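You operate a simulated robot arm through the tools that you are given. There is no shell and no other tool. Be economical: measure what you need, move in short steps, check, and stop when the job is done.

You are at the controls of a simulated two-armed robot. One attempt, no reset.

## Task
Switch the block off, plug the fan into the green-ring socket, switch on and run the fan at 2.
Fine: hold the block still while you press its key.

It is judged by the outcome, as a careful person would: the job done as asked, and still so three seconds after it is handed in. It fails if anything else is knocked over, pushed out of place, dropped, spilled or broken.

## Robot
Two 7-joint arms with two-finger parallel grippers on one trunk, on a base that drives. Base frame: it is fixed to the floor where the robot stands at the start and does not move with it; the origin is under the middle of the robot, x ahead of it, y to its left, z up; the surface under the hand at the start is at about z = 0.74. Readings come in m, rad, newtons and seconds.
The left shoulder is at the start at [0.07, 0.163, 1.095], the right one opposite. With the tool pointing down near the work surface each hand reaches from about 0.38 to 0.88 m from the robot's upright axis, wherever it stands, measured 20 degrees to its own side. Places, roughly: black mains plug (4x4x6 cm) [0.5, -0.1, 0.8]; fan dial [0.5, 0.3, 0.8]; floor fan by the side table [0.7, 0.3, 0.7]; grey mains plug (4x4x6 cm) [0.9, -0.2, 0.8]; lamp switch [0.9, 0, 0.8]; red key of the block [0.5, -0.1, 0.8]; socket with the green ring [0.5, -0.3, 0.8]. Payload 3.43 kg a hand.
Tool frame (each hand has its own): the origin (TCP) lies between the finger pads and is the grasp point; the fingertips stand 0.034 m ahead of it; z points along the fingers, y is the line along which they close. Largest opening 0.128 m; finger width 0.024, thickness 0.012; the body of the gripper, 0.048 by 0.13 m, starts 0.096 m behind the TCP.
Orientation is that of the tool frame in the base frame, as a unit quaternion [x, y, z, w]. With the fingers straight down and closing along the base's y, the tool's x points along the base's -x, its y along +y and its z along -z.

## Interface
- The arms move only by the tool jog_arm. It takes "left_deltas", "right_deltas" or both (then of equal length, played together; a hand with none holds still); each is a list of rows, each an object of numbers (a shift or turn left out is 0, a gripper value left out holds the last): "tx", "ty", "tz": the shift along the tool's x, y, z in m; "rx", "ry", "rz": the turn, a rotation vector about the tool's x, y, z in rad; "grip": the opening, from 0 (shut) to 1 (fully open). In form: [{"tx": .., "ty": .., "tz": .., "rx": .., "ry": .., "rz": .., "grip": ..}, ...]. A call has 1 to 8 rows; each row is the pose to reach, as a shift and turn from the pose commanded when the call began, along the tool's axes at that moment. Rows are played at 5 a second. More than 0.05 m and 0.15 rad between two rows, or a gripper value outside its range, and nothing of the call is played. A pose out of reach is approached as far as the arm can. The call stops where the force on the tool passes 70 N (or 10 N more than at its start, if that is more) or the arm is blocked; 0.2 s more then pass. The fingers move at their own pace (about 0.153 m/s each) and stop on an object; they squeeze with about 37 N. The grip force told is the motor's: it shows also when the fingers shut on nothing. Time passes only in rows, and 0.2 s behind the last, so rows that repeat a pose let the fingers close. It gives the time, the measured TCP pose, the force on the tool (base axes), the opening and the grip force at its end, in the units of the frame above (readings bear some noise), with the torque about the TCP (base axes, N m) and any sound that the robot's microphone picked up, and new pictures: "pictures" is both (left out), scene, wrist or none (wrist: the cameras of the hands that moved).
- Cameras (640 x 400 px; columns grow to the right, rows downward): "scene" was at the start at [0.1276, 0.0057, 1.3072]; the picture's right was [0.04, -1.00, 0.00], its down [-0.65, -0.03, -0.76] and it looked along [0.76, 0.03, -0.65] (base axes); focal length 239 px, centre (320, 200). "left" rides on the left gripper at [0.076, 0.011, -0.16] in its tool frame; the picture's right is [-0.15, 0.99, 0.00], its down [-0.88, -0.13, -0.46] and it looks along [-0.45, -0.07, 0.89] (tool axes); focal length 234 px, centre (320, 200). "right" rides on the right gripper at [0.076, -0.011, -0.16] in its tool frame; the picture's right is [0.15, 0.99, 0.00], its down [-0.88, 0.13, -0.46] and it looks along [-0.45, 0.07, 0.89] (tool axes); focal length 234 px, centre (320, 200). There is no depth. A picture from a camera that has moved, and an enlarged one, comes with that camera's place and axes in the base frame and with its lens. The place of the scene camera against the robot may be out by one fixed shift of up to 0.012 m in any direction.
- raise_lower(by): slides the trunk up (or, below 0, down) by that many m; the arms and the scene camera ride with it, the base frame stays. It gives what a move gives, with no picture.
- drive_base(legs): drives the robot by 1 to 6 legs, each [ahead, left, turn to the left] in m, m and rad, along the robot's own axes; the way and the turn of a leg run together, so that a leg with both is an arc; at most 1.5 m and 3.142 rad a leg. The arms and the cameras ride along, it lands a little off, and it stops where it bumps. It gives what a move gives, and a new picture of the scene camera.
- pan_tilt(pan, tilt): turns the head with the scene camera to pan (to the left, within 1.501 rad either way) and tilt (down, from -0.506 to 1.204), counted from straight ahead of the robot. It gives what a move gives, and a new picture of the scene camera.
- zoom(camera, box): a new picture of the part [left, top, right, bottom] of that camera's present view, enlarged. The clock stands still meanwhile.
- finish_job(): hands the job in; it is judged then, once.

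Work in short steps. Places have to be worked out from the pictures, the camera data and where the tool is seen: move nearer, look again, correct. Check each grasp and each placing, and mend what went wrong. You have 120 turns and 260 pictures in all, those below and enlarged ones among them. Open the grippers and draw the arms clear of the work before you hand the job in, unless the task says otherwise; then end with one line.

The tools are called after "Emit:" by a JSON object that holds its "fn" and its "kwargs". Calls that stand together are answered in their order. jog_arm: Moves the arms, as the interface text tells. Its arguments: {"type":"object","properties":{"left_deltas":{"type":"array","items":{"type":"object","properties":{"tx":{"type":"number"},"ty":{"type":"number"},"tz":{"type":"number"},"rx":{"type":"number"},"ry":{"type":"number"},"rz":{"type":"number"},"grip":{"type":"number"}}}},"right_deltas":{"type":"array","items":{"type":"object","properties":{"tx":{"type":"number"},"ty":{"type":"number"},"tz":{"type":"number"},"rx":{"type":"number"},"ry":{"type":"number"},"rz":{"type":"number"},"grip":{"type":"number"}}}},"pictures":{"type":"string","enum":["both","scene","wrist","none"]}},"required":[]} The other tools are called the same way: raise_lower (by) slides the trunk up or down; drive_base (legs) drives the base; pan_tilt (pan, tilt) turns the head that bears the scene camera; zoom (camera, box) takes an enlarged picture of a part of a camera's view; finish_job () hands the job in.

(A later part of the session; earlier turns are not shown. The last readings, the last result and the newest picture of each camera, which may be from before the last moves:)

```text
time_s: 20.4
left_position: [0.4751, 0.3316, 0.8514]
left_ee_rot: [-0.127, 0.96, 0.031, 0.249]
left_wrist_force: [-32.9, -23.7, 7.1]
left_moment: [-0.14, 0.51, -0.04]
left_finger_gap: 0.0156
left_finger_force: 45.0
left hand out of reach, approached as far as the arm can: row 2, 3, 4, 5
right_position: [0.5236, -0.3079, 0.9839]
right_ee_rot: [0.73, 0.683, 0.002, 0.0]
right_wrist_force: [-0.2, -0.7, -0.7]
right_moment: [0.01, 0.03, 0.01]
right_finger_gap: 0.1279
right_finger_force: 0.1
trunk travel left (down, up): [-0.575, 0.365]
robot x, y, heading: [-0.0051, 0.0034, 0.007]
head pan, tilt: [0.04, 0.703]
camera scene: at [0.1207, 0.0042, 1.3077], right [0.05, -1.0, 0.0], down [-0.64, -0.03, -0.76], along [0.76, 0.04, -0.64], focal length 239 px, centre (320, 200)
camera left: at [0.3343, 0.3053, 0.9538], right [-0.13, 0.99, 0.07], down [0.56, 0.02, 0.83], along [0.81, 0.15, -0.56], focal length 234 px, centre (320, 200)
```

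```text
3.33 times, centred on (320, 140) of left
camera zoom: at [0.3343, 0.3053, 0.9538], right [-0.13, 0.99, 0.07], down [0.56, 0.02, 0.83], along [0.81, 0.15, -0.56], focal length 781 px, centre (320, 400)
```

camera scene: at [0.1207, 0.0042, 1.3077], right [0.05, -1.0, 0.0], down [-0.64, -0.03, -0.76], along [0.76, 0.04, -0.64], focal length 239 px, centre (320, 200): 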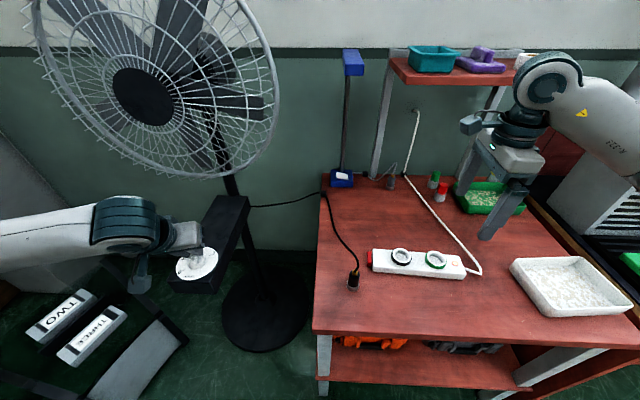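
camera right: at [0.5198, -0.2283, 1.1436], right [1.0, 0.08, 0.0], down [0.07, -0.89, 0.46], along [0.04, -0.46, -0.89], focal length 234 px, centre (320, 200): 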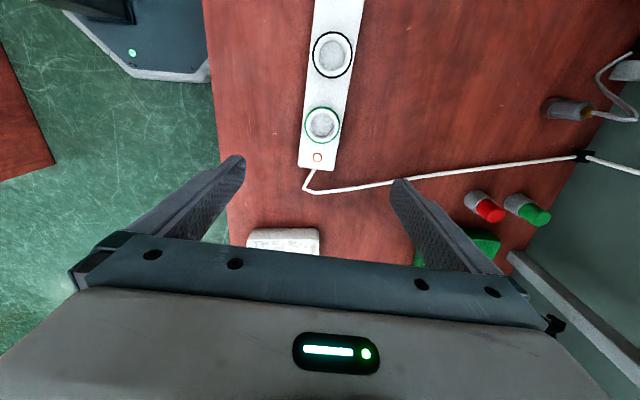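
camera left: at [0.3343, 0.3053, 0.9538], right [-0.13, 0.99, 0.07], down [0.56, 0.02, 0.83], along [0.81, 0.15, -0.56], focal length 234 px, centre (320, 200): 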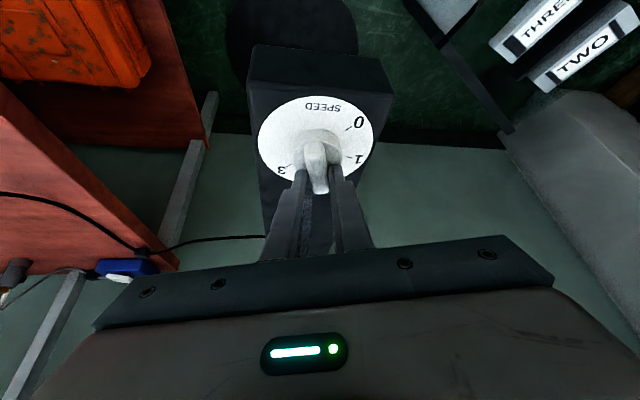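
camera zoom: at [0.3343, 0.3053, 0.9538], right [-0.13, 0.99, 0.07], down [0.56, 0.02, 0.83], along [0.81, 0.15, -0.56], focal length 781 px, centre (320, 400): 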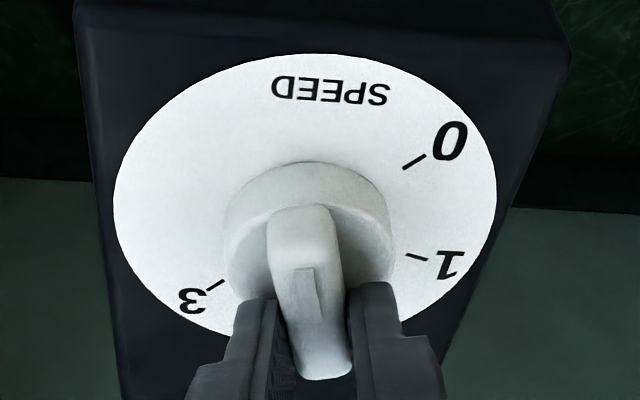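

The knob turned with the hand, but the arm is at its inner limit and pushing sideways. I'll open now to unload it, then move back up along the tool axis and look.

Emit:
{"fn": "jog_arm", "kwargs": {"left_deltas": [{"grip": 0.3}, {"grip": 0.45}, {"grip": 0.45, "tz": -0.03}, {"grip": 0.45, "tz": -0.07}]}}

Emit:
{"fn": "zoom", "kwargs": {"camera": "left", "box": [240, 60, 400, 180]}}

```text
time_s: 21.4
left_position: [0.4803, 0.332, 0.9171]
left_ee_rot: [-0.129, 0.96, 0.032, 0.247]
left_wrist_force: [-0.9, 0.7, 1.1]
left_moment: [-0.02, 0.04, 0.02]
left_finger_gap: 0.0578
left_finger_force: 0.1
left hand out of reach, approached as far as the arm can: row 3, 4
right_position: [0.5272, -0.3067, 0.9828]
right_ee_rot: [0.731, 0.683, 0.0, 0.001]
right_wrist_force: [1.0, -1.1, 0.2]
right_moment: [0.0, -0.03, 0.0]
right_finger_gap: 0.1281
right_finger_force: 0.1
trunk travel left (down, up): [-0.575, 0.365]
robot x, y, heading: [0.0003, 0.0005, 0.006]
head pan, tilt: [0.04, 0.703]
camera scene: at [0.1248, 0.0066, 1.3072], right [0.05, -1.0, 0.0], down [-0.65, -0.03, -0.76], along [0.76, 0.04, -0.65], focal length 239 px, centre (320, 200)
camera left: at [0.3397, 0.3041, 1.0193], right [-0.14, 0.99, 0.07], down [0.56, 0.02, 0.82], along [0.81, 0.15, -0.56], focal length 234 px, centre (320, 200)
```

scene: 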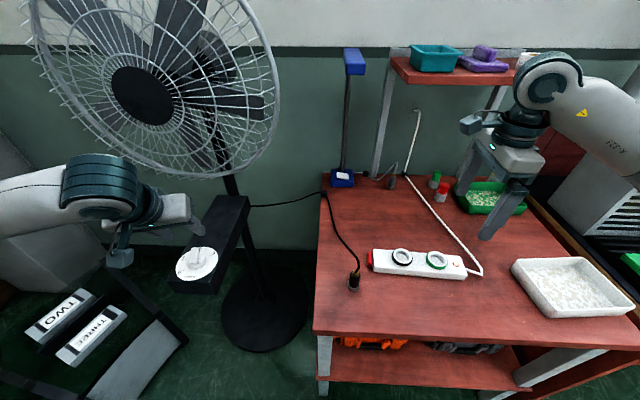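
left: 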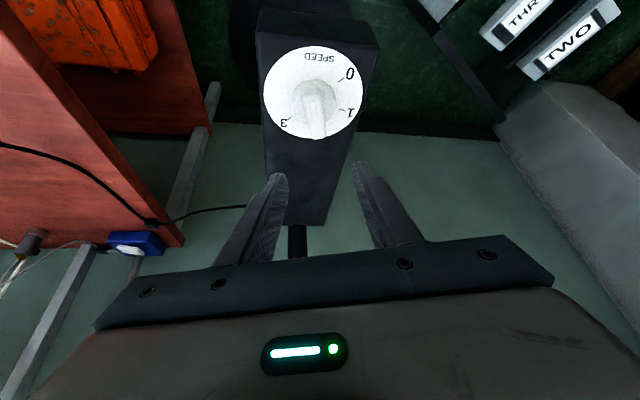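

```text
3.33 times, centred on (320, 120) of left
camera zoom: at [0.3397, 0.3041, 1.0193], right [-0.14, 0.99, 0.07], down [0.56, 0.02, 0.82], along [0.81, 0.15, -0.56], focal length 781 px, centre (320, 467)
```

zoom: 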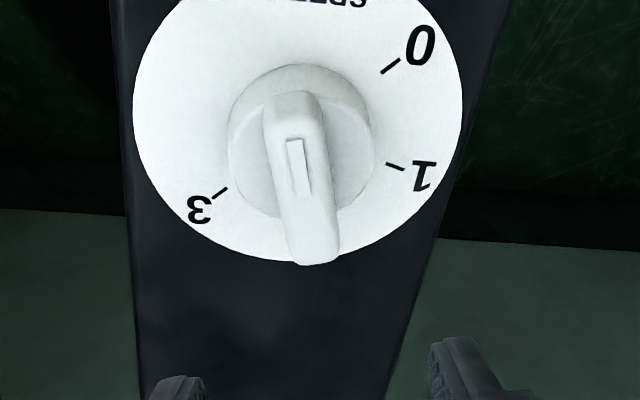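

The bar now lies at about 14–15°. I'll enlarge the knob as much as possible to see its mark.

Emit:
{"fn": "zoom", "kwargs": {"camera": "left", "box": [288, 74, 344, 144]}}

Emit:
{"fn": "zoom", "kwargs": {"camera": "scene", "box": [168, 236, 228, 286]}}

```text
5.71 times, centred on (316, 109) of left
camera zoom: at [0.3397, 0.3041, 1.0193], right [-0.14, 0.99, 0.07], down [0.56, 0.02, 0.82], along [0.81, 0.15, -0.56], focal length 1338 px, centre (343, 720)
```

zoom: 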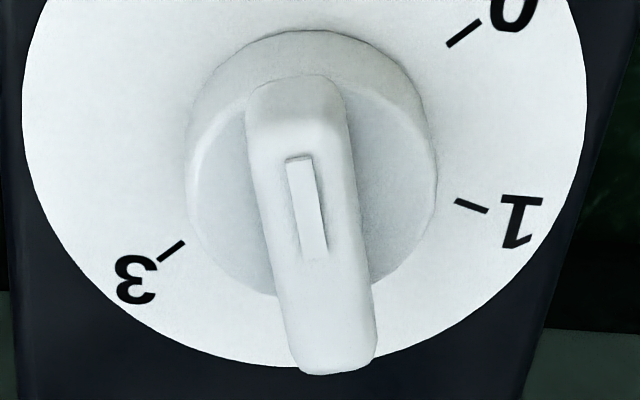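

```text
8.00 times, centred on (198, 261) of scene
camera zoom: at [0.1248, 0.0066, 1.3072], right [0.05, -1.0, 0.0], down [-0.65, -0.03, -0.76], along [0.76, 0.04, -0.65], focal length 1915 px, centre (1296, -288)
```

zoom: 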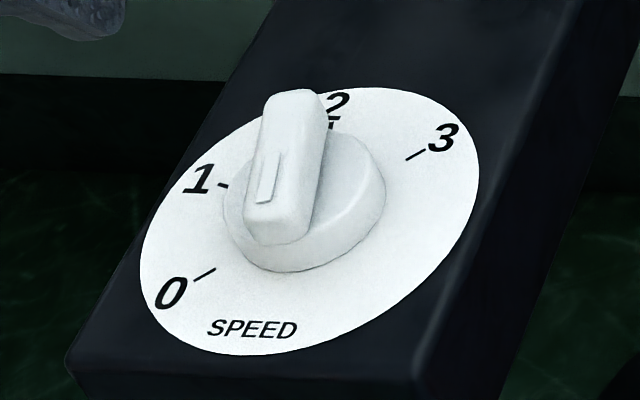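

The stripe is on the near half of the bar, so whether the setting is right will be judged by how the fan actually runs once powered. I'll withdraw the left hand to a vertical pose, up and toward the middle.

Emit:
{"fn": "jog_arm", "kwargs": {"left_deltas": [{"tx": -0.003, "ty": -0.005, "tz": -0.04}, {"tx": -0.006, "ty": -0.02, "tz": -0.08, "rx": 0.013, "ry": 0.1, "rz": 0.052}, {"tx": -0.009, "ty": -0.035, "tz": -0.12, "rx": 0.026, "ry": 0.2, "rz": 0.104}, {"tx": -0.012, "ty": -0.055, "tz": -0.155, "rx": 0.039, "ry": 0.3, "rz": 0.157}, {"tx": -0.016, "ty": -0.075, "tz": -0.19, "rx": 0.052, "ry": 0.4, "rz": 0.209}, {"tx": -0.0194, "ty": -0.0926, "tz": -0.217, "rx": 0.065, "ry": 0.5, "rz": 0.261}], "pictures": "scene"}}

```text
time_s: 22.8
left_position: [0.4237, 0.2214, 1.1159]
left_ee_rot: [0.0, 1.0, 0.0, 0.001]
left_wrist_force: [0.0, 0.1, 0.1]
left_moment: [0.02, 0.01, 0.0]
left_finger_gap: 0.0576
left_finger_force: 0.0
left hand out of reach, approached as far as the arm can: row 1
right_position: [0.5285, -0.3056, 0.9829]
right_ee_rot: [0.73, 0.684, 0.0, 0.0]
right_wrist_force: [0.1, -0.3, 0.7]
right_moment: [0.01, 0.01, 0.02]
right_finger_gap: 0.1279
right_finger_force: 0.0
trunk travel left (down, up): [-0.575, 0.365]
robot x, y, heading: [-0.0009, 0.0038, 0.006]
head pan, tilt: [0.04, 0.703]
camera scene: at [0.1252, 0.0065, 1.3071], right [0.05, -1.0, 0.0], down [-0.65, -0.03, -0.76], along [0.76, 0.04, -0.65], focal length 239 px, centre (320, 200)
```

scene: 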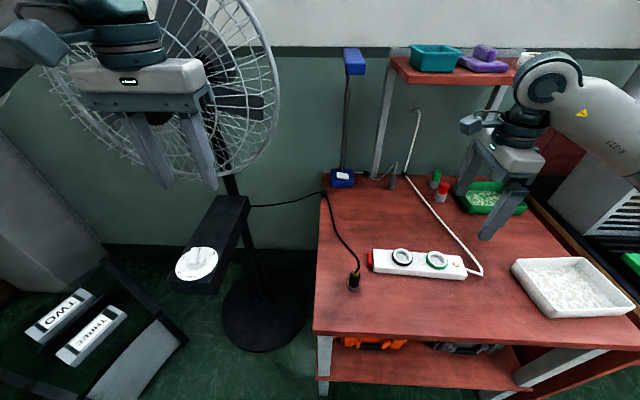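

I'll check that the right side is clear before driving that way.

Emit:
{"fn": "pan_tilt", "kwargs": {"pan": -0.9, "tilt": 0.7}}

```text
time_s: 24.0
left_position: [0.4249, 0.2218, 1.1158]
left_ee_rot: [-0.001, 1.0, 0.0, 0.003]
left_wrist_force: [0.1, -0.2, 0.5]
left_moment: [0.0, 0.0, 0.02]
left_finger_gap: 0.0577
left_finger_force: 0.0
right_position: [0.5274, -0.3053, 0.9819]
right_ee_rot: [0.73, 0.684, -0.001, 0.0]
right_wrist_force: [-1.1, -0.2, 0.0]
right_moment: [0.01, 0.02, 0.03]
right_finger_gap: 0.1277
right_finger_force: 0.0
trunk travel left (down, up): [-0.575, 0.365]
robot x, y, heading: [-0.0014, 0.0044, 0.005]
head pan, tilt: [-0.901, 0.7]
camera scene: at [0.0935, -0.0625, 1.3076], right [-0.78, -0.63, 0.0], down [-0.4, 0.5, -0.76], along [0.48, -0.6, -0.64], focal length 239 px, centre (320, 200)
```

scene: 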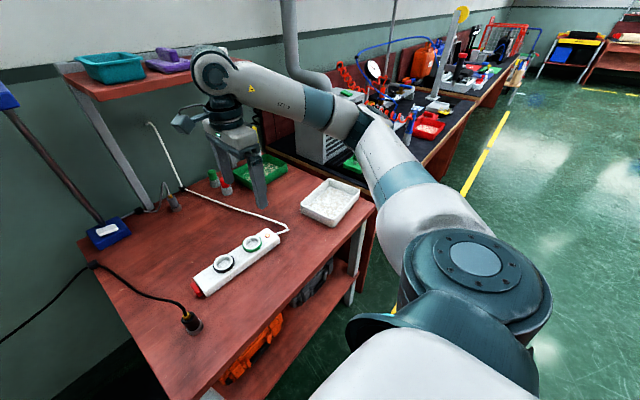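

The floor to the right is clear. I'll pull the right hand in and up a little, then drive right 0.22 m and turn the head back.

Emit:
{"fn": "jog_arm", "kwargs": {"right_deltas": [{"tx": 0.04, "tz": -0.02}, {"tx": 0.08, "tz": -0.05}, {"tx": 0.12, "tz": -0.08}], "pictures": "none"}}

Emit:
{"fn": "drive_base", "kwargs": {"legs": [[0, -0.22, 0]]}}

Emit:
{"fn": "pan_tilt", "kwargs": {"pan": 0.1, "tilt": 0.75}}

```text
time_s: 24.8
left_position: [0.4229, 0.2235, 1.1148]
left_ee_rot: [-0.001, 1.0, -0.001, 0.002]
left_wrist_force: [-0.1, 0.4, 0.1]
left_moment: [-0.03, -0.02, 0.0]
left_finger_gap: 0.0575
left_finger_force: 0.0
right_position: [0.5323, -0.1865, 1.0638]
right_ee_rot: [0.73, 0.684, -0.001, 0.001]
right_wrist_force: [0.1, -0.6, 0.0]
right_moment: [-0.03, 0.03, 0.02]
right_finger_gap: 0.128
right_finger_force: 0.1
trunk travel left (down, up): [-0.575, 0.365]
robot x, y, heading: [-0.0016, 0.0046, 0.007]
head pan, tilt: [-0.901, 0.7]
```

```text
time_s: 26.5
left_position: [0.4243, 0.0057, 1.1144]
left_ee_rot: [-0.001, 1.0, 0.0, 0.003]
left_wrist_force: [-0.4, -0.4, 0.5]
left_moment: [0.04, 0.01, 0.01]
left_finger_gap: 0.0576
left_finger_force: 0.1
right_position: [0.5334, -0.4051, 1.0623]
right_ee_rot: [0.73, 0.683, 0.0, 0.0]
right_wrist_force: [0.0, 0.2, 0.9]
right_moment: [0.06, 0.0, -0.01]
right_finger_gap: 0.1281
right_finger_force: 0.1
trunk travel left (down, up): [-0.575, 0.365]
robot x, y, heading: [0.0006, -0.2171, 0.005]
head pan, tilt: [-0.901, 0.7]
camera scene: at [0.0947, -0.2793, 1.3076], right [-0.78, -0.63, 0.0], down [-0.4, 0.5, -0.76], along [0.48, -0.6, -0.64], focal length 239 px, centre (320, 200)
```

scene: 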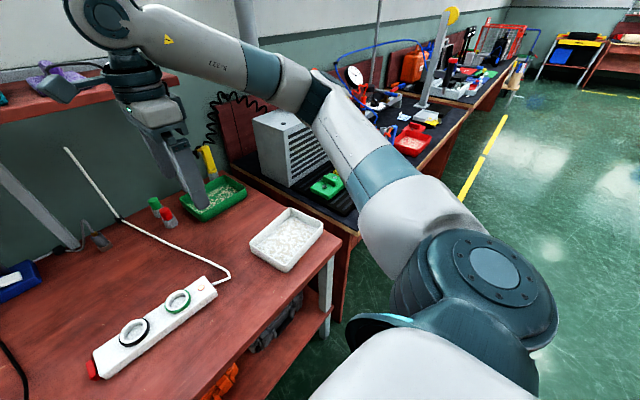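

```text
time_s: 27.8
left_position: [0.4255, 0.0051, 1.1154]
left_ee_rot: [-0.001, 1.0, -0.001, 0.003]
left_wrist_force: [-0.2, -0.3, -1.1]
left_moment: [0.0, -0.03, 0.0]
left_finger_gap: 0.0576
left_finger_force: 0.0
right_position: [0.5337, -0.4051, 1.0623]
right_ee_rot: [0.73, 0.683, 0.0, 0.0]
right_wrist_force: [-0.5, 0.6, -0.1]
right_moment: [0.0, 0.01, 0.0]
right_finger_gap: 0.1282
right_finger_force: 0.0
trunk travel left (down, up): [-0.575, 0.365]
robot x, y, heading: [0.001, -0.2171, 0.01]
head pan, tilt: [0.099, 0.75]
camera scene: at [0.124, -0.204, 1.3033], right [0.1, -0.99, 0.0], down [-0.68, -0.07, -0.73], along [0.73, 0.08, -0.68], focal length 239 px, centre (320, 200)
```

scene: 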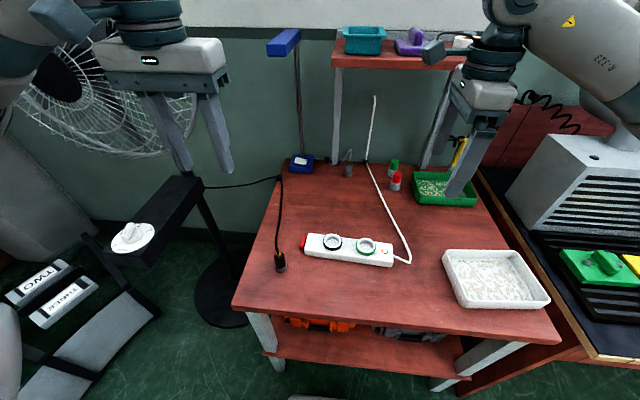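

The drive went well. I'll bring the right hand back over the block's green end and look from its wrist camera.

Emit:
{"fn": "jog_arm", "kwargs": {"right_deltas": [{"tx": 0.02, "ty": -0.003, "tz": 0.04}, {"tx": 0.045, "ty": -0.006, "tz": 0.08}, {"tx": 0.07, "ty": -0.009, "tz": 0.12}, {"tx": 0.09, "ty": -0.012, "tz": 0.16}, {"tx": 0.0954, "ty": -0.0129, "tz": 0.195}], "left_deltas": [{"grip": 0}, {"grip": 0}, {"grip": 0}, {"grip": 0}, {"grip": 0}], "pictures": "both"}}

```text
time_s: 29.0
left_position: [0.4256, 0.0051, 1.1146]
left_ee_rot: [-0.002, 1.0, 0.0, 0.002]
left_wrist_force: [-0.5, 0.2, 0.5]
left_moment: [0.01, -0.01, -0.02]
left_finger_gap: 0.0003
left_finger_force: 32.6
right_position: [0.5284, -0.3098, 0.8667]
right_ee_rot: [0.73, 0.683, 0.0, 0.0]
right_wrist_force: [-0.6, -0.4, 0.8]
right_moment: [0.0, 0.03, -0.03]
right_finger_gap: 0.1282
right_finger_force: 0.0
trunk travel left (down, up): [-0.575, 0.365]
robot x, y, heading: [-0.0004, -0.2159, 0.005]
head pan, tilt: [0.099, 0.75]
camera scene: at [0.1243, -0.2045, 1.3034], right [0.11, -0.99, 0.0], down [-0.68, -0.07, -0.73], along [0.73, 0.08, -0.68], focal length 239 px, centre (320, 200)
camera right: at [0.5217, -0.2342, 1.0266], right [1.0, 0.08, 0.0], down [0.07, -0.89, 0.46], along [0.04, -0.45, -0.89], focal length 234 px, centre (320, 200)
camera left: at [0.3496, 0.0159, 1.2744], right [0.14, 0.99, 0.0], down [0.88, -0.13, 0.46], along [0.45, -0.07, -0.89], focal length 234 px, centre (320, 200)
```

scene: 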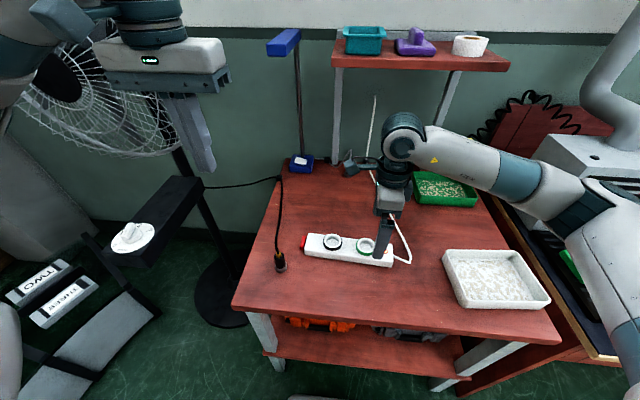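
right: 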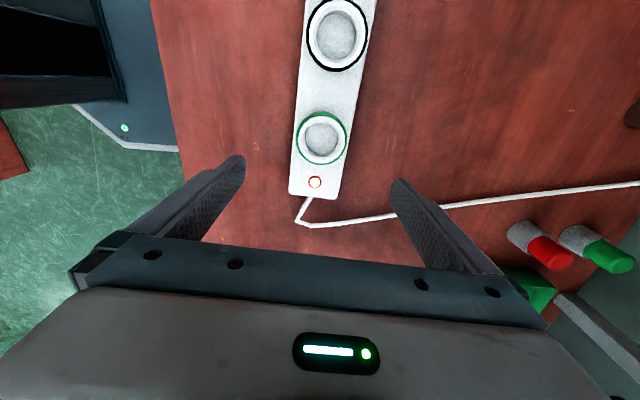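
left: 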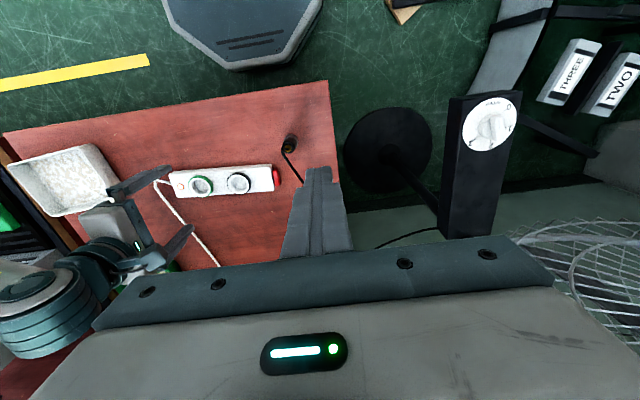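

The alignment is good. I'll lower and grip the block with the right hand while the left hand moves to a waypoint beside the key, above the table.

Emit:
{"fn": "jog_arm", "kwargs": {"right_deltas": [{"tz": 0.03}, {"tz": 0.06}, {"tz": 0.083}, {"tz": 0.083, "grip": 0.55}, {"tz": 0.083, "grip": 0.3}, {"tz": 0.083, "grip": 0.3}], "left_deltas": [{"tx": -0.018, "ty": -0.013, "tz": 0.031}, {"tx": -0.037, "ty": -0.026, "tz": 0.062}, {"tx": -0.055, "ty": -0.04, "tz": 0.093}, {"tx": -0.074, "ty": -0.053, "tz": 0.124}, {"tx": -0.092, "ty": -0.066, "tz": 0.155}, {"tx": -0.111, "ty": -0.08, "tz": 0.185}], "pictures": "both"}}

```text
time_s: 30.4
left_position: [0.5392, -0.0744, 0.9279]
left_ee_rot: [-0.001, 1.0, -0.001, 0.002]
left_wrist_force: [0.1, 0.0, 0.8]
left_moment: [0.02, -0.01, 0.03]
left_finger_gap: 0.0001
left_finger_force: 33.2
right_position: [0.5252, -0.3083, 0.7823]
right_ee_rot: [0.73, 0.683, -0.001, -0.002]
right_wrist_force: [0.6, 1.3, 1.3]
right_moment: [-0.05, -0.07, -0.14]
right_finger_gap: 0.0617
right_finger_force: 37.8
trunk travel left (down, up): [-0.575, 0.365]
robot x, y, heading: [0.0001, -0.2182, 0.006]
head pan, tilt: [0.099, 0.75]
camera scene: at [0.1246, -0.2043, 1.3033], right [0.11, -0.99, 0.0], down [-0.68, -0.07, -0.73], along [0.73, 0.08, -0.68], focal length 239 px, centre (320, 200)
camera right: at [0.5197, -0.2323, 0.943], right [1.0, 0.08, 0.0], down [0.07, -0.89, 0.46], along [0.04, -0.45, -0.89], focal length 234 px, centre (320, 200)
camera left: at [0.4629, -0.0638, 1.0874], right [0.14, 0.99, 0.0], down [0.88, -0.13, 0.46], along [0.45, -0.07, -0.89], focal length 234 px, centre (320, 200)
```

scene: 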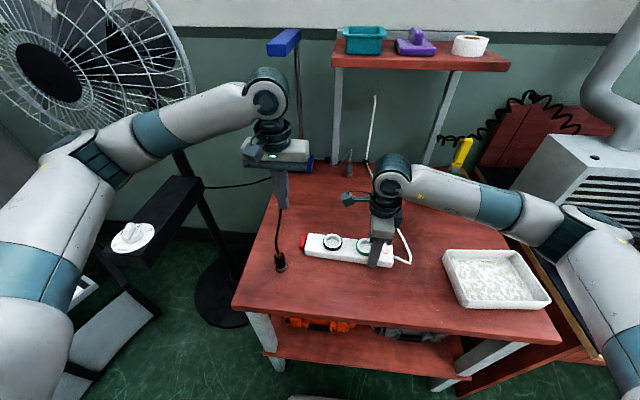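
right: 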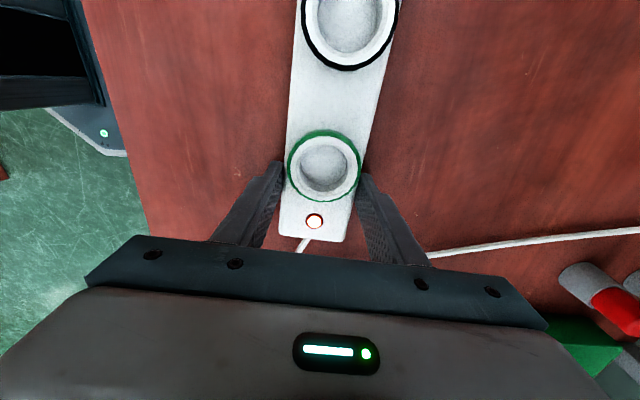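
left: 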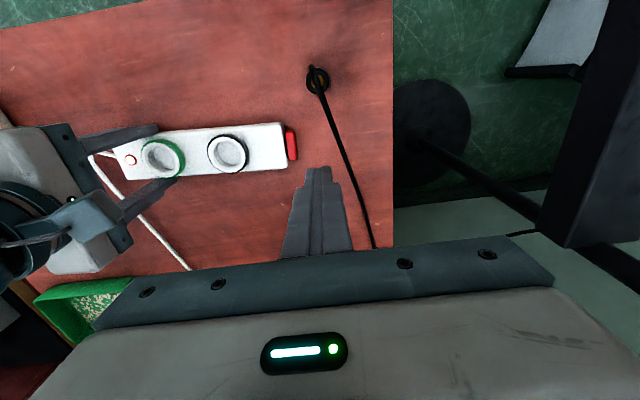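

The block is held again. I'll enlarge the key from the left camera.

Emit:
{"fn": "zoom", "kwargs": {"camera": "left", "box": [240, 50, 380, 190]}}

Emit:
{"fn": "zoom", "kwargs": {"camera": "scene", "box": [260, 210, 360, 290]}}

```text
2.86 times, centred on (310, 120) of left
camera zoom: at [0.4629, -0.0638, 1.0874], right [0.14, 0.99, 0.0], down [0.88, -0.13, 0.46], along [0.45, -0.07, -0.89], focal length 669 px, centre (349, 429)
```

zoom: 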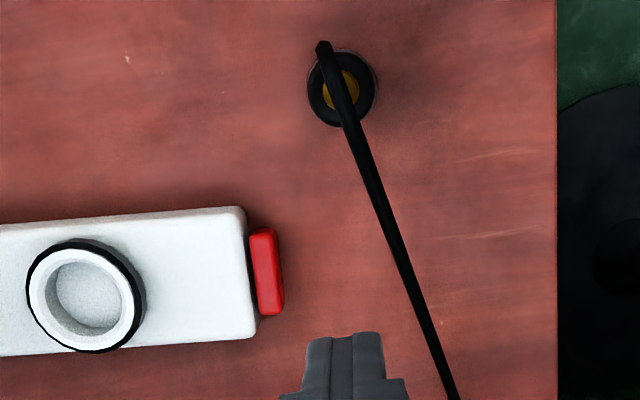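

```text
5.00 times, centred on (310, 250) of scene
camera zoom: at [0.1246, -0.2043, 1.3033], right [0.11, -0.99, 0.0], down [-0.68, -0.07, -0.73], along [0.73, 0.08, -0.68], focal length 1197 px, centre (370, -50)
```

zoom: 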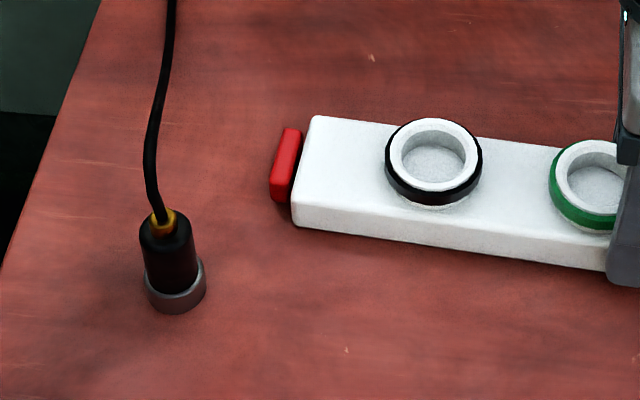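

The key stands out about 1 cm from the end face, with its outer face near y≈-0.11. I'll descend beside it to z≈0.785 and then look before pressing.

Emit:
{"fn": "jog_arm", "kwargs": {"left_deltas": [{"tx": 0.002, "ty": -0.0085, "tz": 0.04}, {"tx": 0.002, "ty": -0.0085, "tz": 0.08}, {"tx": 0.002, "ty": -0.0085, "tz": 0.12}, {"tx": 0.002, "ty": -0.0085, "tz": 0.143}], "pictures": "none"}}

Emit:
{"fn": "zoom", "kwargs": {"camera": "left", "box": [220, 60, 400, 260]}}

Emit:
{"fn": "zoom", "kwargs": {"camera": "scene", "box": [260, 200, 380, 290]}}

```text
time_s: 31.4
left_position: [0.5384, -0.0811, 0.7871]
left_ee_rot: [-0.001, 1.0, 0.001, 0.003]
left_wrist_force: [0.3, -0.1, -0.6]
left_moment: [-0.01, 0.0, 0.02]
left_finger_gap: 0.0001
left_finger_force: 33.0
right_position: [0.5263, -0.3093, 0.7834]
right_ee_rot: [0.73, 0.683, 0.0, -0.001]
right_wrist_force: [0.2, 0.5, 0.0]
right_moment: [-0.34, 0.02, 0.0]
right_finger_gap: 0.0616
right_finger_force: 37.1
trunk travel left (down, up): [-0.575, 0.365]
robot x, y, heading: [-0.0019, -0.2136, 0.004]
head pan, tilt: [0.099, 0.75]
```

```text
2.00 times, centred on (310, 160) of left
camera zoom: at [0.4618, -0.0705, 0.9462], right [0.14, 0.99, 0.0], down [0.88, -0.13, 0.46], along [0.46, -0.07, -0.89], focal length 468 px, centre (340, 280)
```

zoom: 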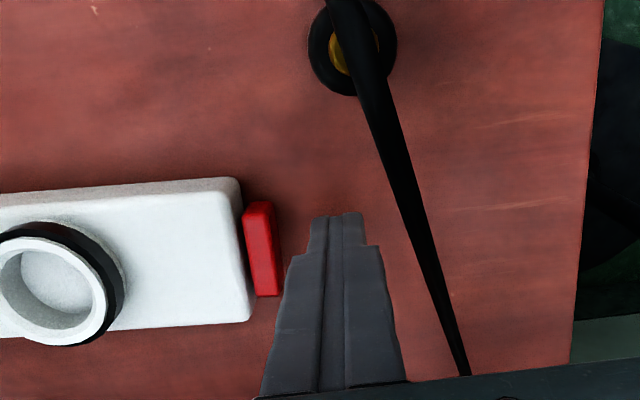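

```text
4.44 times, centred on (320, 245) of scene
camera zoom: at [0.1244, -0.2038, 1.3033], right [0.11, -0.99, 0.0], down [-0.68, -0.07, -0.73], along [0.73, 0.08, -0.68], focal length 1064 px, centre (320, 0)
```

zoom: 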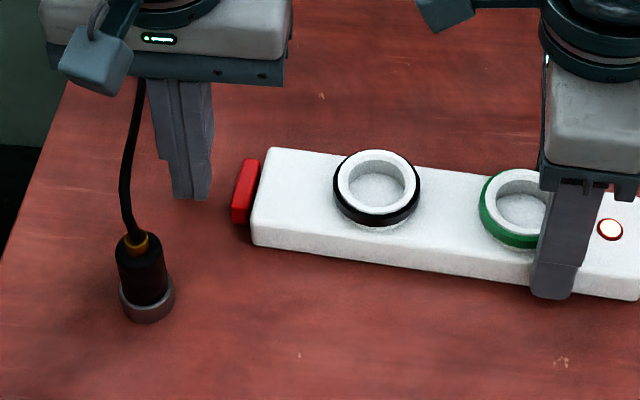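

The finger is level with the key, which spans x 0.518–0.558, and about 15 mm from its face. I'll push toward -y in small steps.

Emit:
{"fn": "jog_arm", "kwargs": {"left_deltas": [{"ty": -0.009}, {"ty": -0.013}, {"ty": -0.016}, {"ty": -0.019}], "pictures": "none"}}

Emit:
{"fn": "zoom", "kwargs": {"camera": "left", "box": [220, 60, 400, 260]}}

```text
time_s: 32.4
left_position: [0.537, -0.1012, 0.788]
left_ee_rot: [-0.002, 1.0, 0.0, 0.001]
left_wrist_force: [0.8, 5.2, -1.8]
left_moment: [0.14, -0.03, -0.04]
left_finger_gap: 0.0001
left_finger_force: 32.7
right_position: [0.5273, -0.3087, 0.7838]
right_ee_rot: [0.73, 0.683, 0.0, 0.0]
right_wrist_force: [0.4, -4.4, -0.3]
right_moment: [-0.08, 0.02, 0.02]
right_finger_gap: 0.0616
right_finger_force: 36.7
trunk travel left (down, up): [-0.575, 0.365]
robot x, y, heading: [-0.0001, -0.2166, 0.001]
head pan, tilt: [0.099, 0.75]
```

```text
2.00 times, centred on (310, 160) of left
camera zoom: at [0.4613, -0.0908, 0.9465], right [0.14, 0.99, 0.0], down [0.88, -0.13, 0.46], along [0.45, -0.06, -0.89], focal length 468 px, centre (340, 280)
```

zoom: 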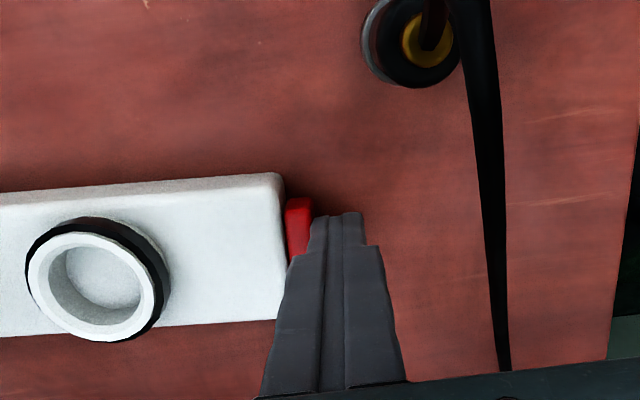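

There is contact at about 5 N, and the right hand feels the matching push. I'll press further in 2 mm steps.

Emit:
{"fn": "jog_arm", "kwargs": {"left_deltas": [{"ty": -0.002}, {"ty": -0.004}, {"ty": -0.006}], "pictures": "none"}}

Emit:
{"fn": "zoom", "kwargs": {"camera": "right", "box": [260, 120, 400, 260]}}

```text
time_s: 33.2
left_position: [0.5369, -0.1075, 0.7877]
left_ee_rot: [-0.001, 1.0, 0.001, 0.001]
left_wrist_force: [0.5, 15.5, -4.5]
left_moment: [0.4, -0.08, -0.15]
left_finger_gap: 0.0
left_finger_force: 33.0
right_position: [0.5271, -0.3079, 0.7834]
right_ee_rot: [0.73, 0.683, -0.001, 0.001]
right_wrist_force: [-1.5, -15.7, 1.7]
right_moment: [0.49, 0.02, 0.34]
right_finger_gap: 0.0617
right_finger_force: 36.5
trunk travel left (down, up): [-0.575, 0.365]
robot x, y, heading: [-0.0008, -0.216, 0.006]
head pan, tilt: [0.099, 0.75]
heard: click
```

```text
2.86 times, centred on (330, 190) of right
camera zoom: at [0.5197, -0.2328, 0.9431], right [1.0, 0.08, 0.0], down [0.07, -0.89, 0.46], along [0.04, -0.46, -0.89], focal length 669 px, centre (291, 229)
```

zoom: 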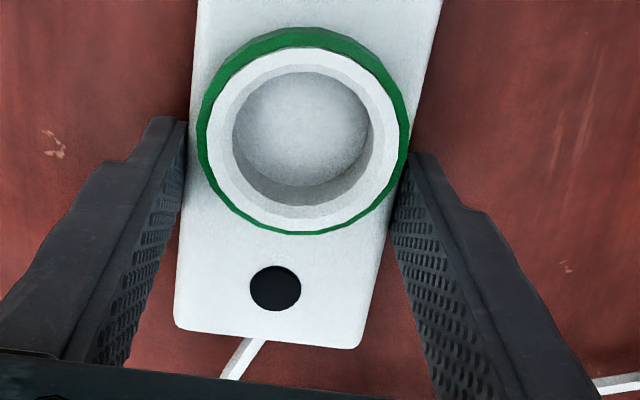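

I heard a click, and the lamp on the block is now dark, so the block is off. I'll back the left hand off the key, up and clear, while the right hand opens and rises.

Emit:
{"fn": "jog_arm", "kwargs": {"left_deltas": [{"ty": 0.025}, {"ty": 0.025, "tz": -0.045}, {"ty": 0.025, "tz": -0.09}, {"ty": 0.025, "tz": -0.135}, {"tx": 0.015, "ty": 0.04, "tz": -0.175}, {"tx": 0.035, "ty": 0.06, "tz": -0.21}, {"tx": 0.055, "ty": 0.085, "tz": -0.245}, {"tx": 0.08, "ty": 0.11, "tz": -0.28}], "right_deltas": [{"grip": 0.3}, {"grip": 1}, {"grip": 1}, {"grip": 1}, {"tz": -0.04}, {"tz": -0.08}, {"tz": -0.12}, {"tz": -0.16}], "pictures": "none"}}

Emit:
{"fn": "jog_arm", "kwargs": {"right_deltas": [{"rz": -0.15, "tx": 0.02, "ty": -0.01}, {"rz": -0.3, "tx": 0.045, "ty": -0.02}, {"rz": -0.45, "tx": 0.07, "ty": -0.03}, {"rz": -0.6, "tx": 0.095, "ty": -0.04}, {"rz": -0.75, "tx": 0.12, "ty": -0.05}, {"rz": -0.9, "tx": 0.145, "ty": -0.055}, {"rz": -1.05, "tx": 0.165, "ty": -0.06}, {"rz": -1.2, "tx": 0.18, "ty": -0.06}], "pictures": "both"}}

```text
time_s: 35.0
left_position: [0.4515, 0.0034, 1.0709]
left_ee_rot: [0.0, 1.0, -0.001, 0.003]
left_wrist_force: [-0.5, 0.3, -0.6]
left_moment: [0.0, -0.03, -0.02]
left_finger_gap: 0.0
left_finger_force: 32.8
right_position: [0.5255, -0.3061, 0.9464]
right_ee_rot: [0.73, 0.684, -0.001, 0.001]
right_wrist_force: [-0.7, 0.6, 0.6]
right_moment: [-0.02, -0.03, 0.02]
right_finger_gap: 0.128
right_finger_force: 0.0
trunk travel left (down, up): [-0.575, 0.365]
robot x, y, heading: [-0.0015, -0.2156, 0.004]
head pan, tilt: [0.099, 0.75]
```

```text
time_s: 36.8
left_position: [0.4548, 0.003, 1.0688]
left_ee_rot: [-0.002, 1.0, -0.001, 0.003]
left_wrist_force: [-0.2, 1.0, -0.6]
left_moment: [0.0, 0.0, -0.01]
left_finger_gap: 0.0
left_finger_force: 32.9
right_position: [0.4803, -0.1236, 0.9447]
right_ee_rot: [0.216, 0.976, -0.001, 0.0]
right_wrist_force: [0.4, 0.4, -1.0]
right_moment: [-0.05, -0.01, 0.03]
right_finger_gap: 0.128
right_finger_force: 0.1
trunk travel left (down, up): [-0.575, 0.365]
robot x, y, heading: [-0.0018, -0.2163, 0.007]
head pan, tilt: [0.099, 0.75]
camera scene: at [0.1239, -0.2034, 1.3033], right [0.11, -0.99, 0.0], down [-0.68, -0.07, -0.73], along [0.73, 0.08, -0.68], focal length 239 px, centre (320, 200)
camera right: at [0.4063, -0.1029, 1.1037], right [0.28, 0.96, 0.0], down [0.85, -0.25, 0.46], along [0.44, -0.13, -0.89], focal length 234 px, centre (320, 200)
```

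scene: 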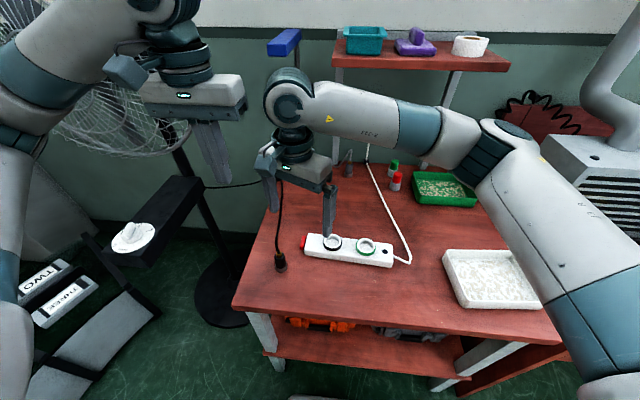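
right: 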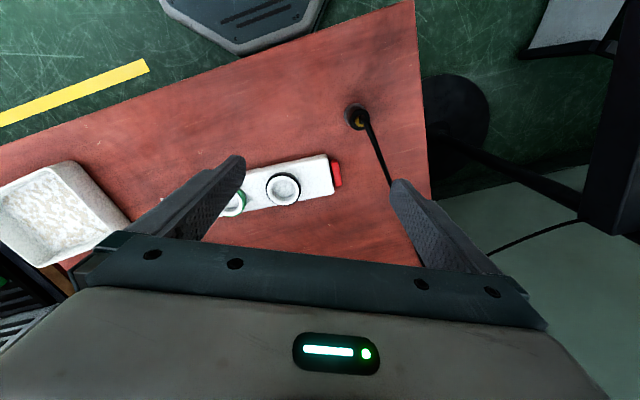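

The plug is at (0.461, -0.070). I'll turn the right hand so its fingers close along y (the cable leaves toward +x) and move over the plug. The left hand goes a bit farther clear.

Emit:
{"fn": "jog_arm", "kwargs": {"right_deltas": [{"tx": 0.013, "ty": 0.013, "tz": 0.0, "rz": -0.145}, {"tx": 0.026, "ty": 0.027, "tz": 0.02, "rz": -0.29}, {"tx": 0.04, "ty": 0.0409, "tz": 0.045, "rz": -0.436}], "left_deltas": [{"ty": 0.02, "tz": -0.03}, {"ty": 0.04, "tz": -0.05}, {"ty": 0.06, "tz": -0.07}], "pictures": "wrist"}}

Emit:
{"fn": "zoom", "kwargs": {"camera": "right", "box": [240, 60, 400, 220]}}

Emit:
{"fn": "zoom", "kwargs": {"camera": "scene", "box": [230, 180, 350, 290]}}

```text
time_s: 37.6
left_position: [0.4534, 0.0644, 1.1383]
left_ee_rot: [-0.001, 1.0, 0.0, 0.003]
left_wrist_force: [0.5, 0.9, 0.3]
left_moment: [-0.02, -0.05, -0.01]
left_finger_gap: 0.0002
left_finger_force: 32.4
right_position: [0.4595, -0.0693, 0.8979]
right_ee_rot: [-0.001, 1.0, -0.001, 0.001]
right_wrist_force: [-0.5, 0.6, -0.8]
right_moment: [-0.01, -0.01, -0.04]
right_finger_gap: 0.1279
right_finger_force: 0.1
trunk travel left (down, up): [-0.575, 0.365]
robot x, y, heading: [0.0032, -0.2157, 0.003]
head pan, tilt: [0.099, 0.75]
camera right: at [0.3822, -0.0814, 1.0589], right [-0.15, 0.99, 0.0], down [0.88, 0.13, 0.46], along [0.45, 0.07, -0.89], focal length 234 px, centre (320, 200)
camera left: at [0.3776, 0.0763, 1.2964], right [0.14, 0.99, 0.0], down [0.88, -0.13, 0.46], along [0.46, -0.07, -0.89], focal length 234 px, centre (320, 200)
```

right: 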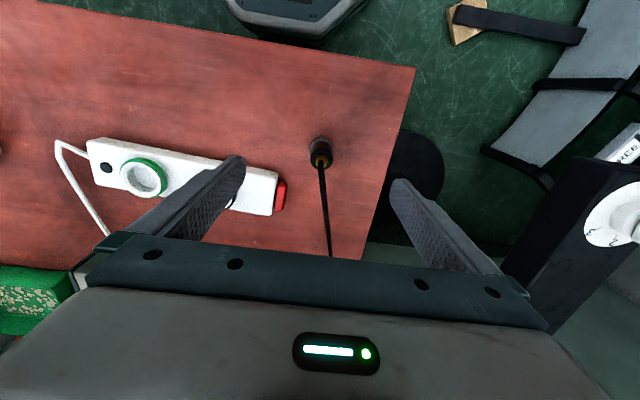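
left: 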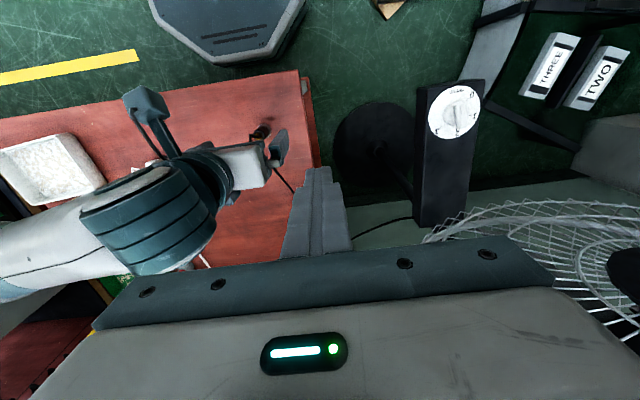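

```text
2.50 times, centred on (320, 140) of right
camera zoom: at [0.3822, -0.0814, 1.0589], right [-0.15, 0.99, 0.0], down [0.88, 0.13, 0.46], along [0.45, 0.07, -0.89], focal length 585 px, centre (320, 350)
```

zoom: 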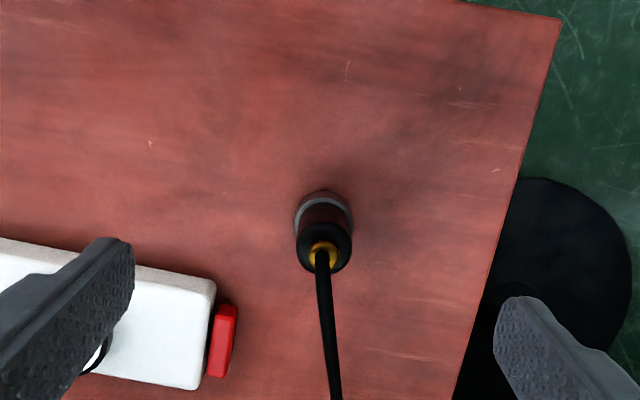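

```text
3.64 times, centred on (290, 235) of scene
camera zoom: at [0.123, -0.2028, 1.3034], right [0.1, -0.99, 0.0], down [-0.68, -0.07, -0.73], along [0.73, 0.08, -0.68], focal length 871 px, centre (429, 73)
```

zoom: 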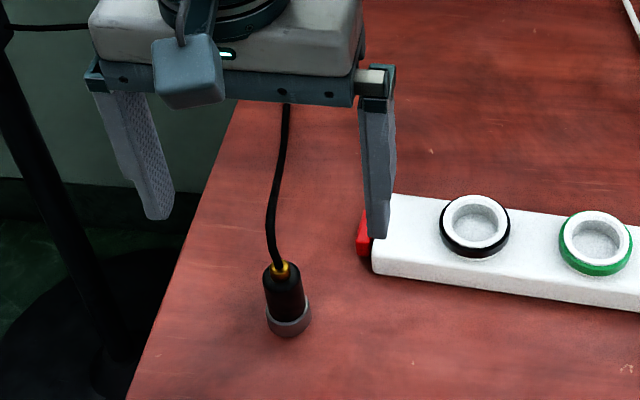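

The plug is centred at (0.461, -0.068) with a diameter of about 31 mm. I'll narrow the opening, go down to TCP z≈0.808 so I hold its upper body, and close.

Emit:
{"fn": "jog_arm", "kwargs": {"right_deltas": [{"tx": -0.0015, "ty": 0.0013, "tz": 0.02, "grip": 0.6}, {"tx": -0.0015, "ty": 0.0013, "tz": 0.05, "grip": 0.6}, {"tx": -0.0015, "ty": 0.0013, "tz": 0.075, "grip": 0.6}, {"tx": -0.0015, "ty": 0.0013, "tz": 0.09, "grip": 0.6}, {"tx": -0.0015, "ty": 0.0013, "tz": 0.09, "grip": 0.1}, {"tx": -0.0015, "ty": 0.0013, "tz": 0.09, "grip": 0.1}], "pictures": "wrist"}}

Emit:
{"fn": "zoom", "kwargs": {"camera": "scene", "box": [230, 180, 350, 290]}}

```text
time_s: 39.0
left_position: [0.455, 0.0653, 1.1368]
left_ee_rot: [0.0, 1.0, -0.001, 0.003]
left_wrist_force: [-1.1, -0.3, -0.5]
left_moment: [-0.01, 0.0, 0.03]
left_finger_gap: 0.0001
left_finger_force: 32.8
right_position: [0.4618, -0.0698, 0.8087]
right_ee_rot: [0.001, 1.0, 0.001, 0.0]
right_wrist_force: [-0.4, 0.5, 0.6]
right_moment: [0.02, -0.01, 0.02]
right_finger_gap: 0.025
right_finger_force: 37.1
trunk travel left (down, up): [-0.575, 0.365]
robot x, y, heading: [-0.001, -0.2136, 0.005]
head pan, tilt: [0.099, 0.75]
camera right: at [0.3848, -0.082, 0.9684], right [-0.15, 0.99, 0.0], down [0.88, 0.13, 0.46], along [0.45, 0.07, -0.89], focal length 234 px, centre (320, 200)
```

right: 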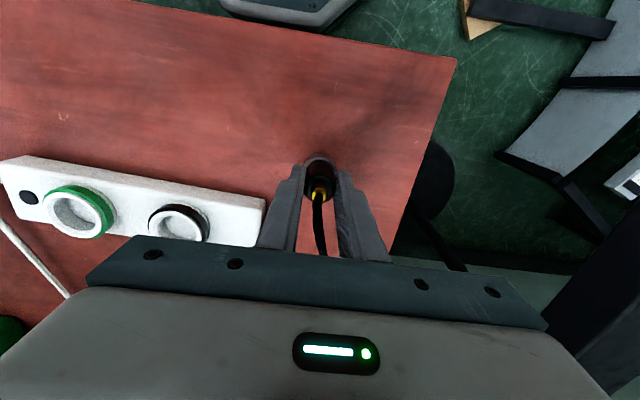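

```text
3.64 times, centred on (290, 235) of scene
camera zoom: at [0.1239, -0.2038, 1.3033], right [0.11, -0.99, 0.0], down [-0.68, -0.07, -0.73], along [0.73, 0.08, -0.68], focal length 871 px, centre (429, 73)
```

zoom: 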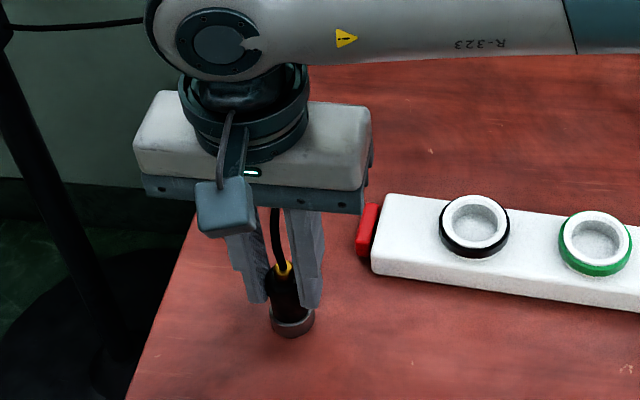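

The plug is held with a 25 mm gap. I'll lift it about 9 cm and carry it toward the green socket, stopping short to one side so the camera can see the socket.

Emit:
{"fn": "jog_arm", "kwargs": {"right_deltas": [{"tz": -0.03}, {"tz": -0.065}, {"tz": -0.095}, {"tx": -0.01, "ty": -0.04, "tz": -0.095}, {"tx": -0.02, "ty": -0.08, "tz": -0.095}, {"tx": -0.03, "ty": -0.12, "tz": -0.095}, {"tx": -0.045, "ty": -0.15, "tz": -0.095}, {"tx": -0.045, "ty": -0.15, "tz": -0.095}], "pictures": "both"}}

Emit:
{"fn": "zoom", "kwargs": {"camera": "right", "box": [160, 80, 360, 240]}}

```text
time_s: 40.8
left_position: [0.4539, 0.0651, 1.1369]
left_ee_rot: [-0.001, 1.0, -0.001, 0.002]
left_wrist_force: [0.3, 0.1, 0.1]
left_moment: [-0.01, -0.01, 0.0]
left_finger_gap: 0.0001
left_finger_force: 33.2
right_position: [0.5036, -0.2189, 0.9035]
right_ee_rot: [0.0, 1.0, 0.001, 0.0]
right_wrist_force: [-0.2, 0.4, -1.2]
right_moment: [0.0, 0.02, -0.05]
right_finger_gap: 0.0247
right_finger_force: 36.9
trunk travel left (down, up): [-0.575, 0.365]
robot x, y, heading: [-0.0028, -0.2177, 0.004]
head pan, tilt: [0.099, 0.75]
camera scene: at [0.1238, -0.203, 1.3033], right [0.11, -0.99, 0.0], down [-0.68, -0.07, -0.73], along [0.73, 0.08, -0.68], focal length 239 px, centre (320, 200)
camera right: at [0.4269, -0.2301, 1.0636], right [-0.15, 0.99, 0.0], down [0.88, 0.13, 0.46], along [0.45, 0.07, -0.89], focal length 234 px, centre (320, 200)
```

scene: 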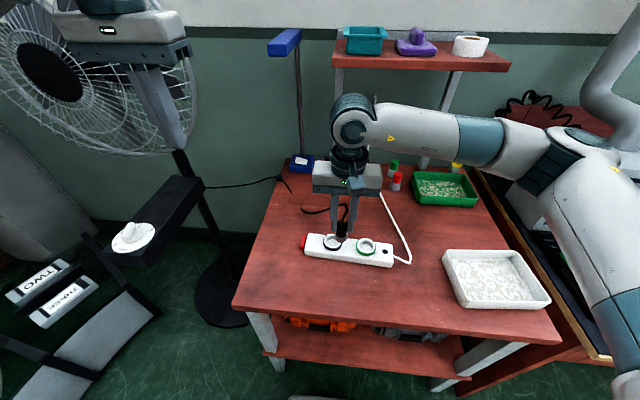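
right: 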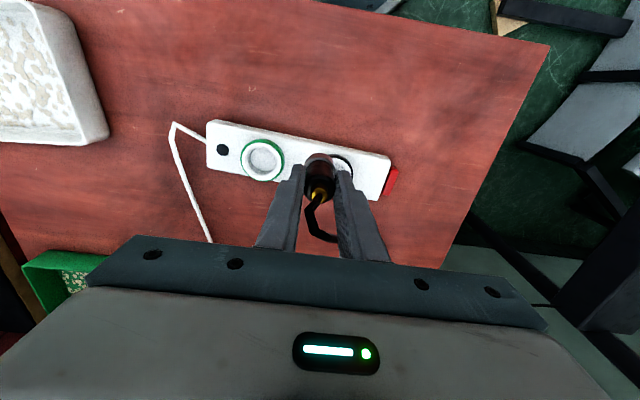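

```text
2.50 times, centred on (260, 160) of right
camera zoom: at [0.4269, -0.2301, 1.0636], right [-0.15, 0.99, 0.0], down [0.88, 0.13, 0.46], along [0.45, 0.07, -0.89], focal length 585 px, centre (470, 300)
```

zoom: 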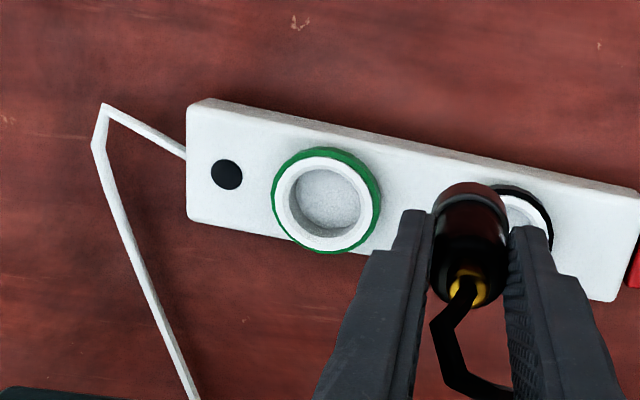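

The green socket's centre is near (0.526, -0.288). I'll move the plug right above it with its lower face just over the rim, and check that they are concentric.

Emit:
{"fn": "jog_arm", "kwargs": {"right_deltas": [{"tx": -0.01, "ty": -0.035}, {"tx": -0.0234, "ty": -0.069}, {"tx": -0.0234, "ty": -0.069, "tz": 0.024}, {"tx": -0.0234, "ty": -0.069, "tz": 0.024}], "pictures": "none"}}

Emit:
{"fn": "zoom", "kwargs": {"camera": "right", "box": [260, 110, 380, 220]}}

Emit:
{"fn": "zoom", "kwargs": {"camera": "scene", "box": [310, 200, 420, 280]}}

```text
time_s: 41.8
left_position: [0.4544, 0.0646, 1.1368]
left_ee_rot: [-0.001, 1.0, 0.0, 0.003]
left_wrist_force: [-0.2, 0.0, 0.1]
left_moment: [0.0, 0.0, -0.02]
left_finger_gap: 0.0
left_finger_force: 32.7
right_position: [0.5293, -0.2877, 0.8799]
right_ee_rot: [0.001, 1.0, 0.0, 0.0]
right_wrist_force: [-0.1, -0.1, -1.4]
right_moment: [0.04, -0.04, 0.0]
right_finger_gap: 0.0248
right_finger_force: 37.5
trunk travel left (down, up): [-0.575, 0.365]
robot x, y, heading: [0.0024, -0.2146, 0.006]
head pan, tilt: [0.099, 0.75]
```

```text
3.64 times, centred on (320, 165) of right
camera zoom: at [0.4531, -0.2994, 1.0388], right [-0.15, 0.99, 0.0], down [0.88, 0.13, 0.46], along [0.45, 0.07, -0.89], focal length 852 px, centre (320, 327)
```

zoom: 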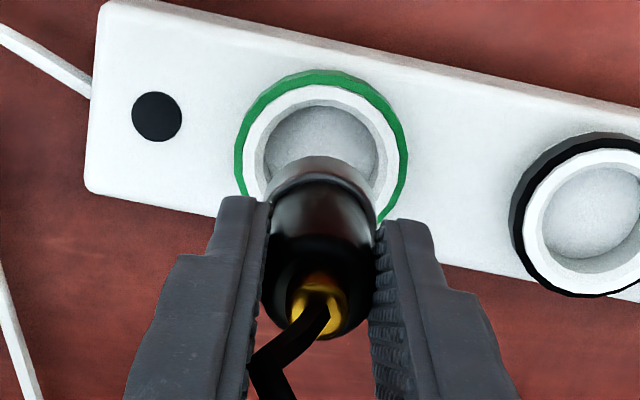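

```text
5.00 times, centred on (365, 240) of scene
camera zoom: at [0.1236, -0.2041, 1.3034], right [0.11, -0.99, 0.0], down [-0.68, -0.07, -0.73], along [0.73, 0.08, -0.68], focal length 1197 px, centre (95, 0)
```

zoom: 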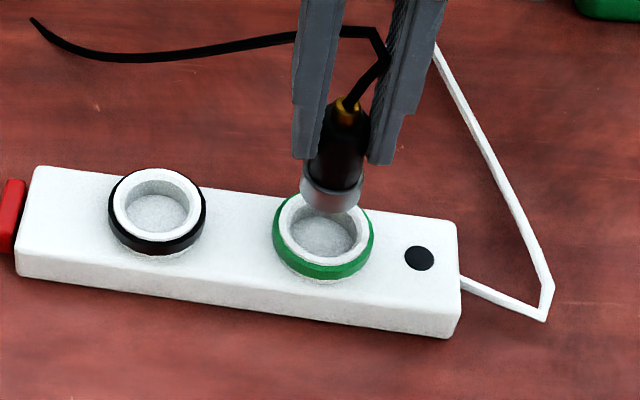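

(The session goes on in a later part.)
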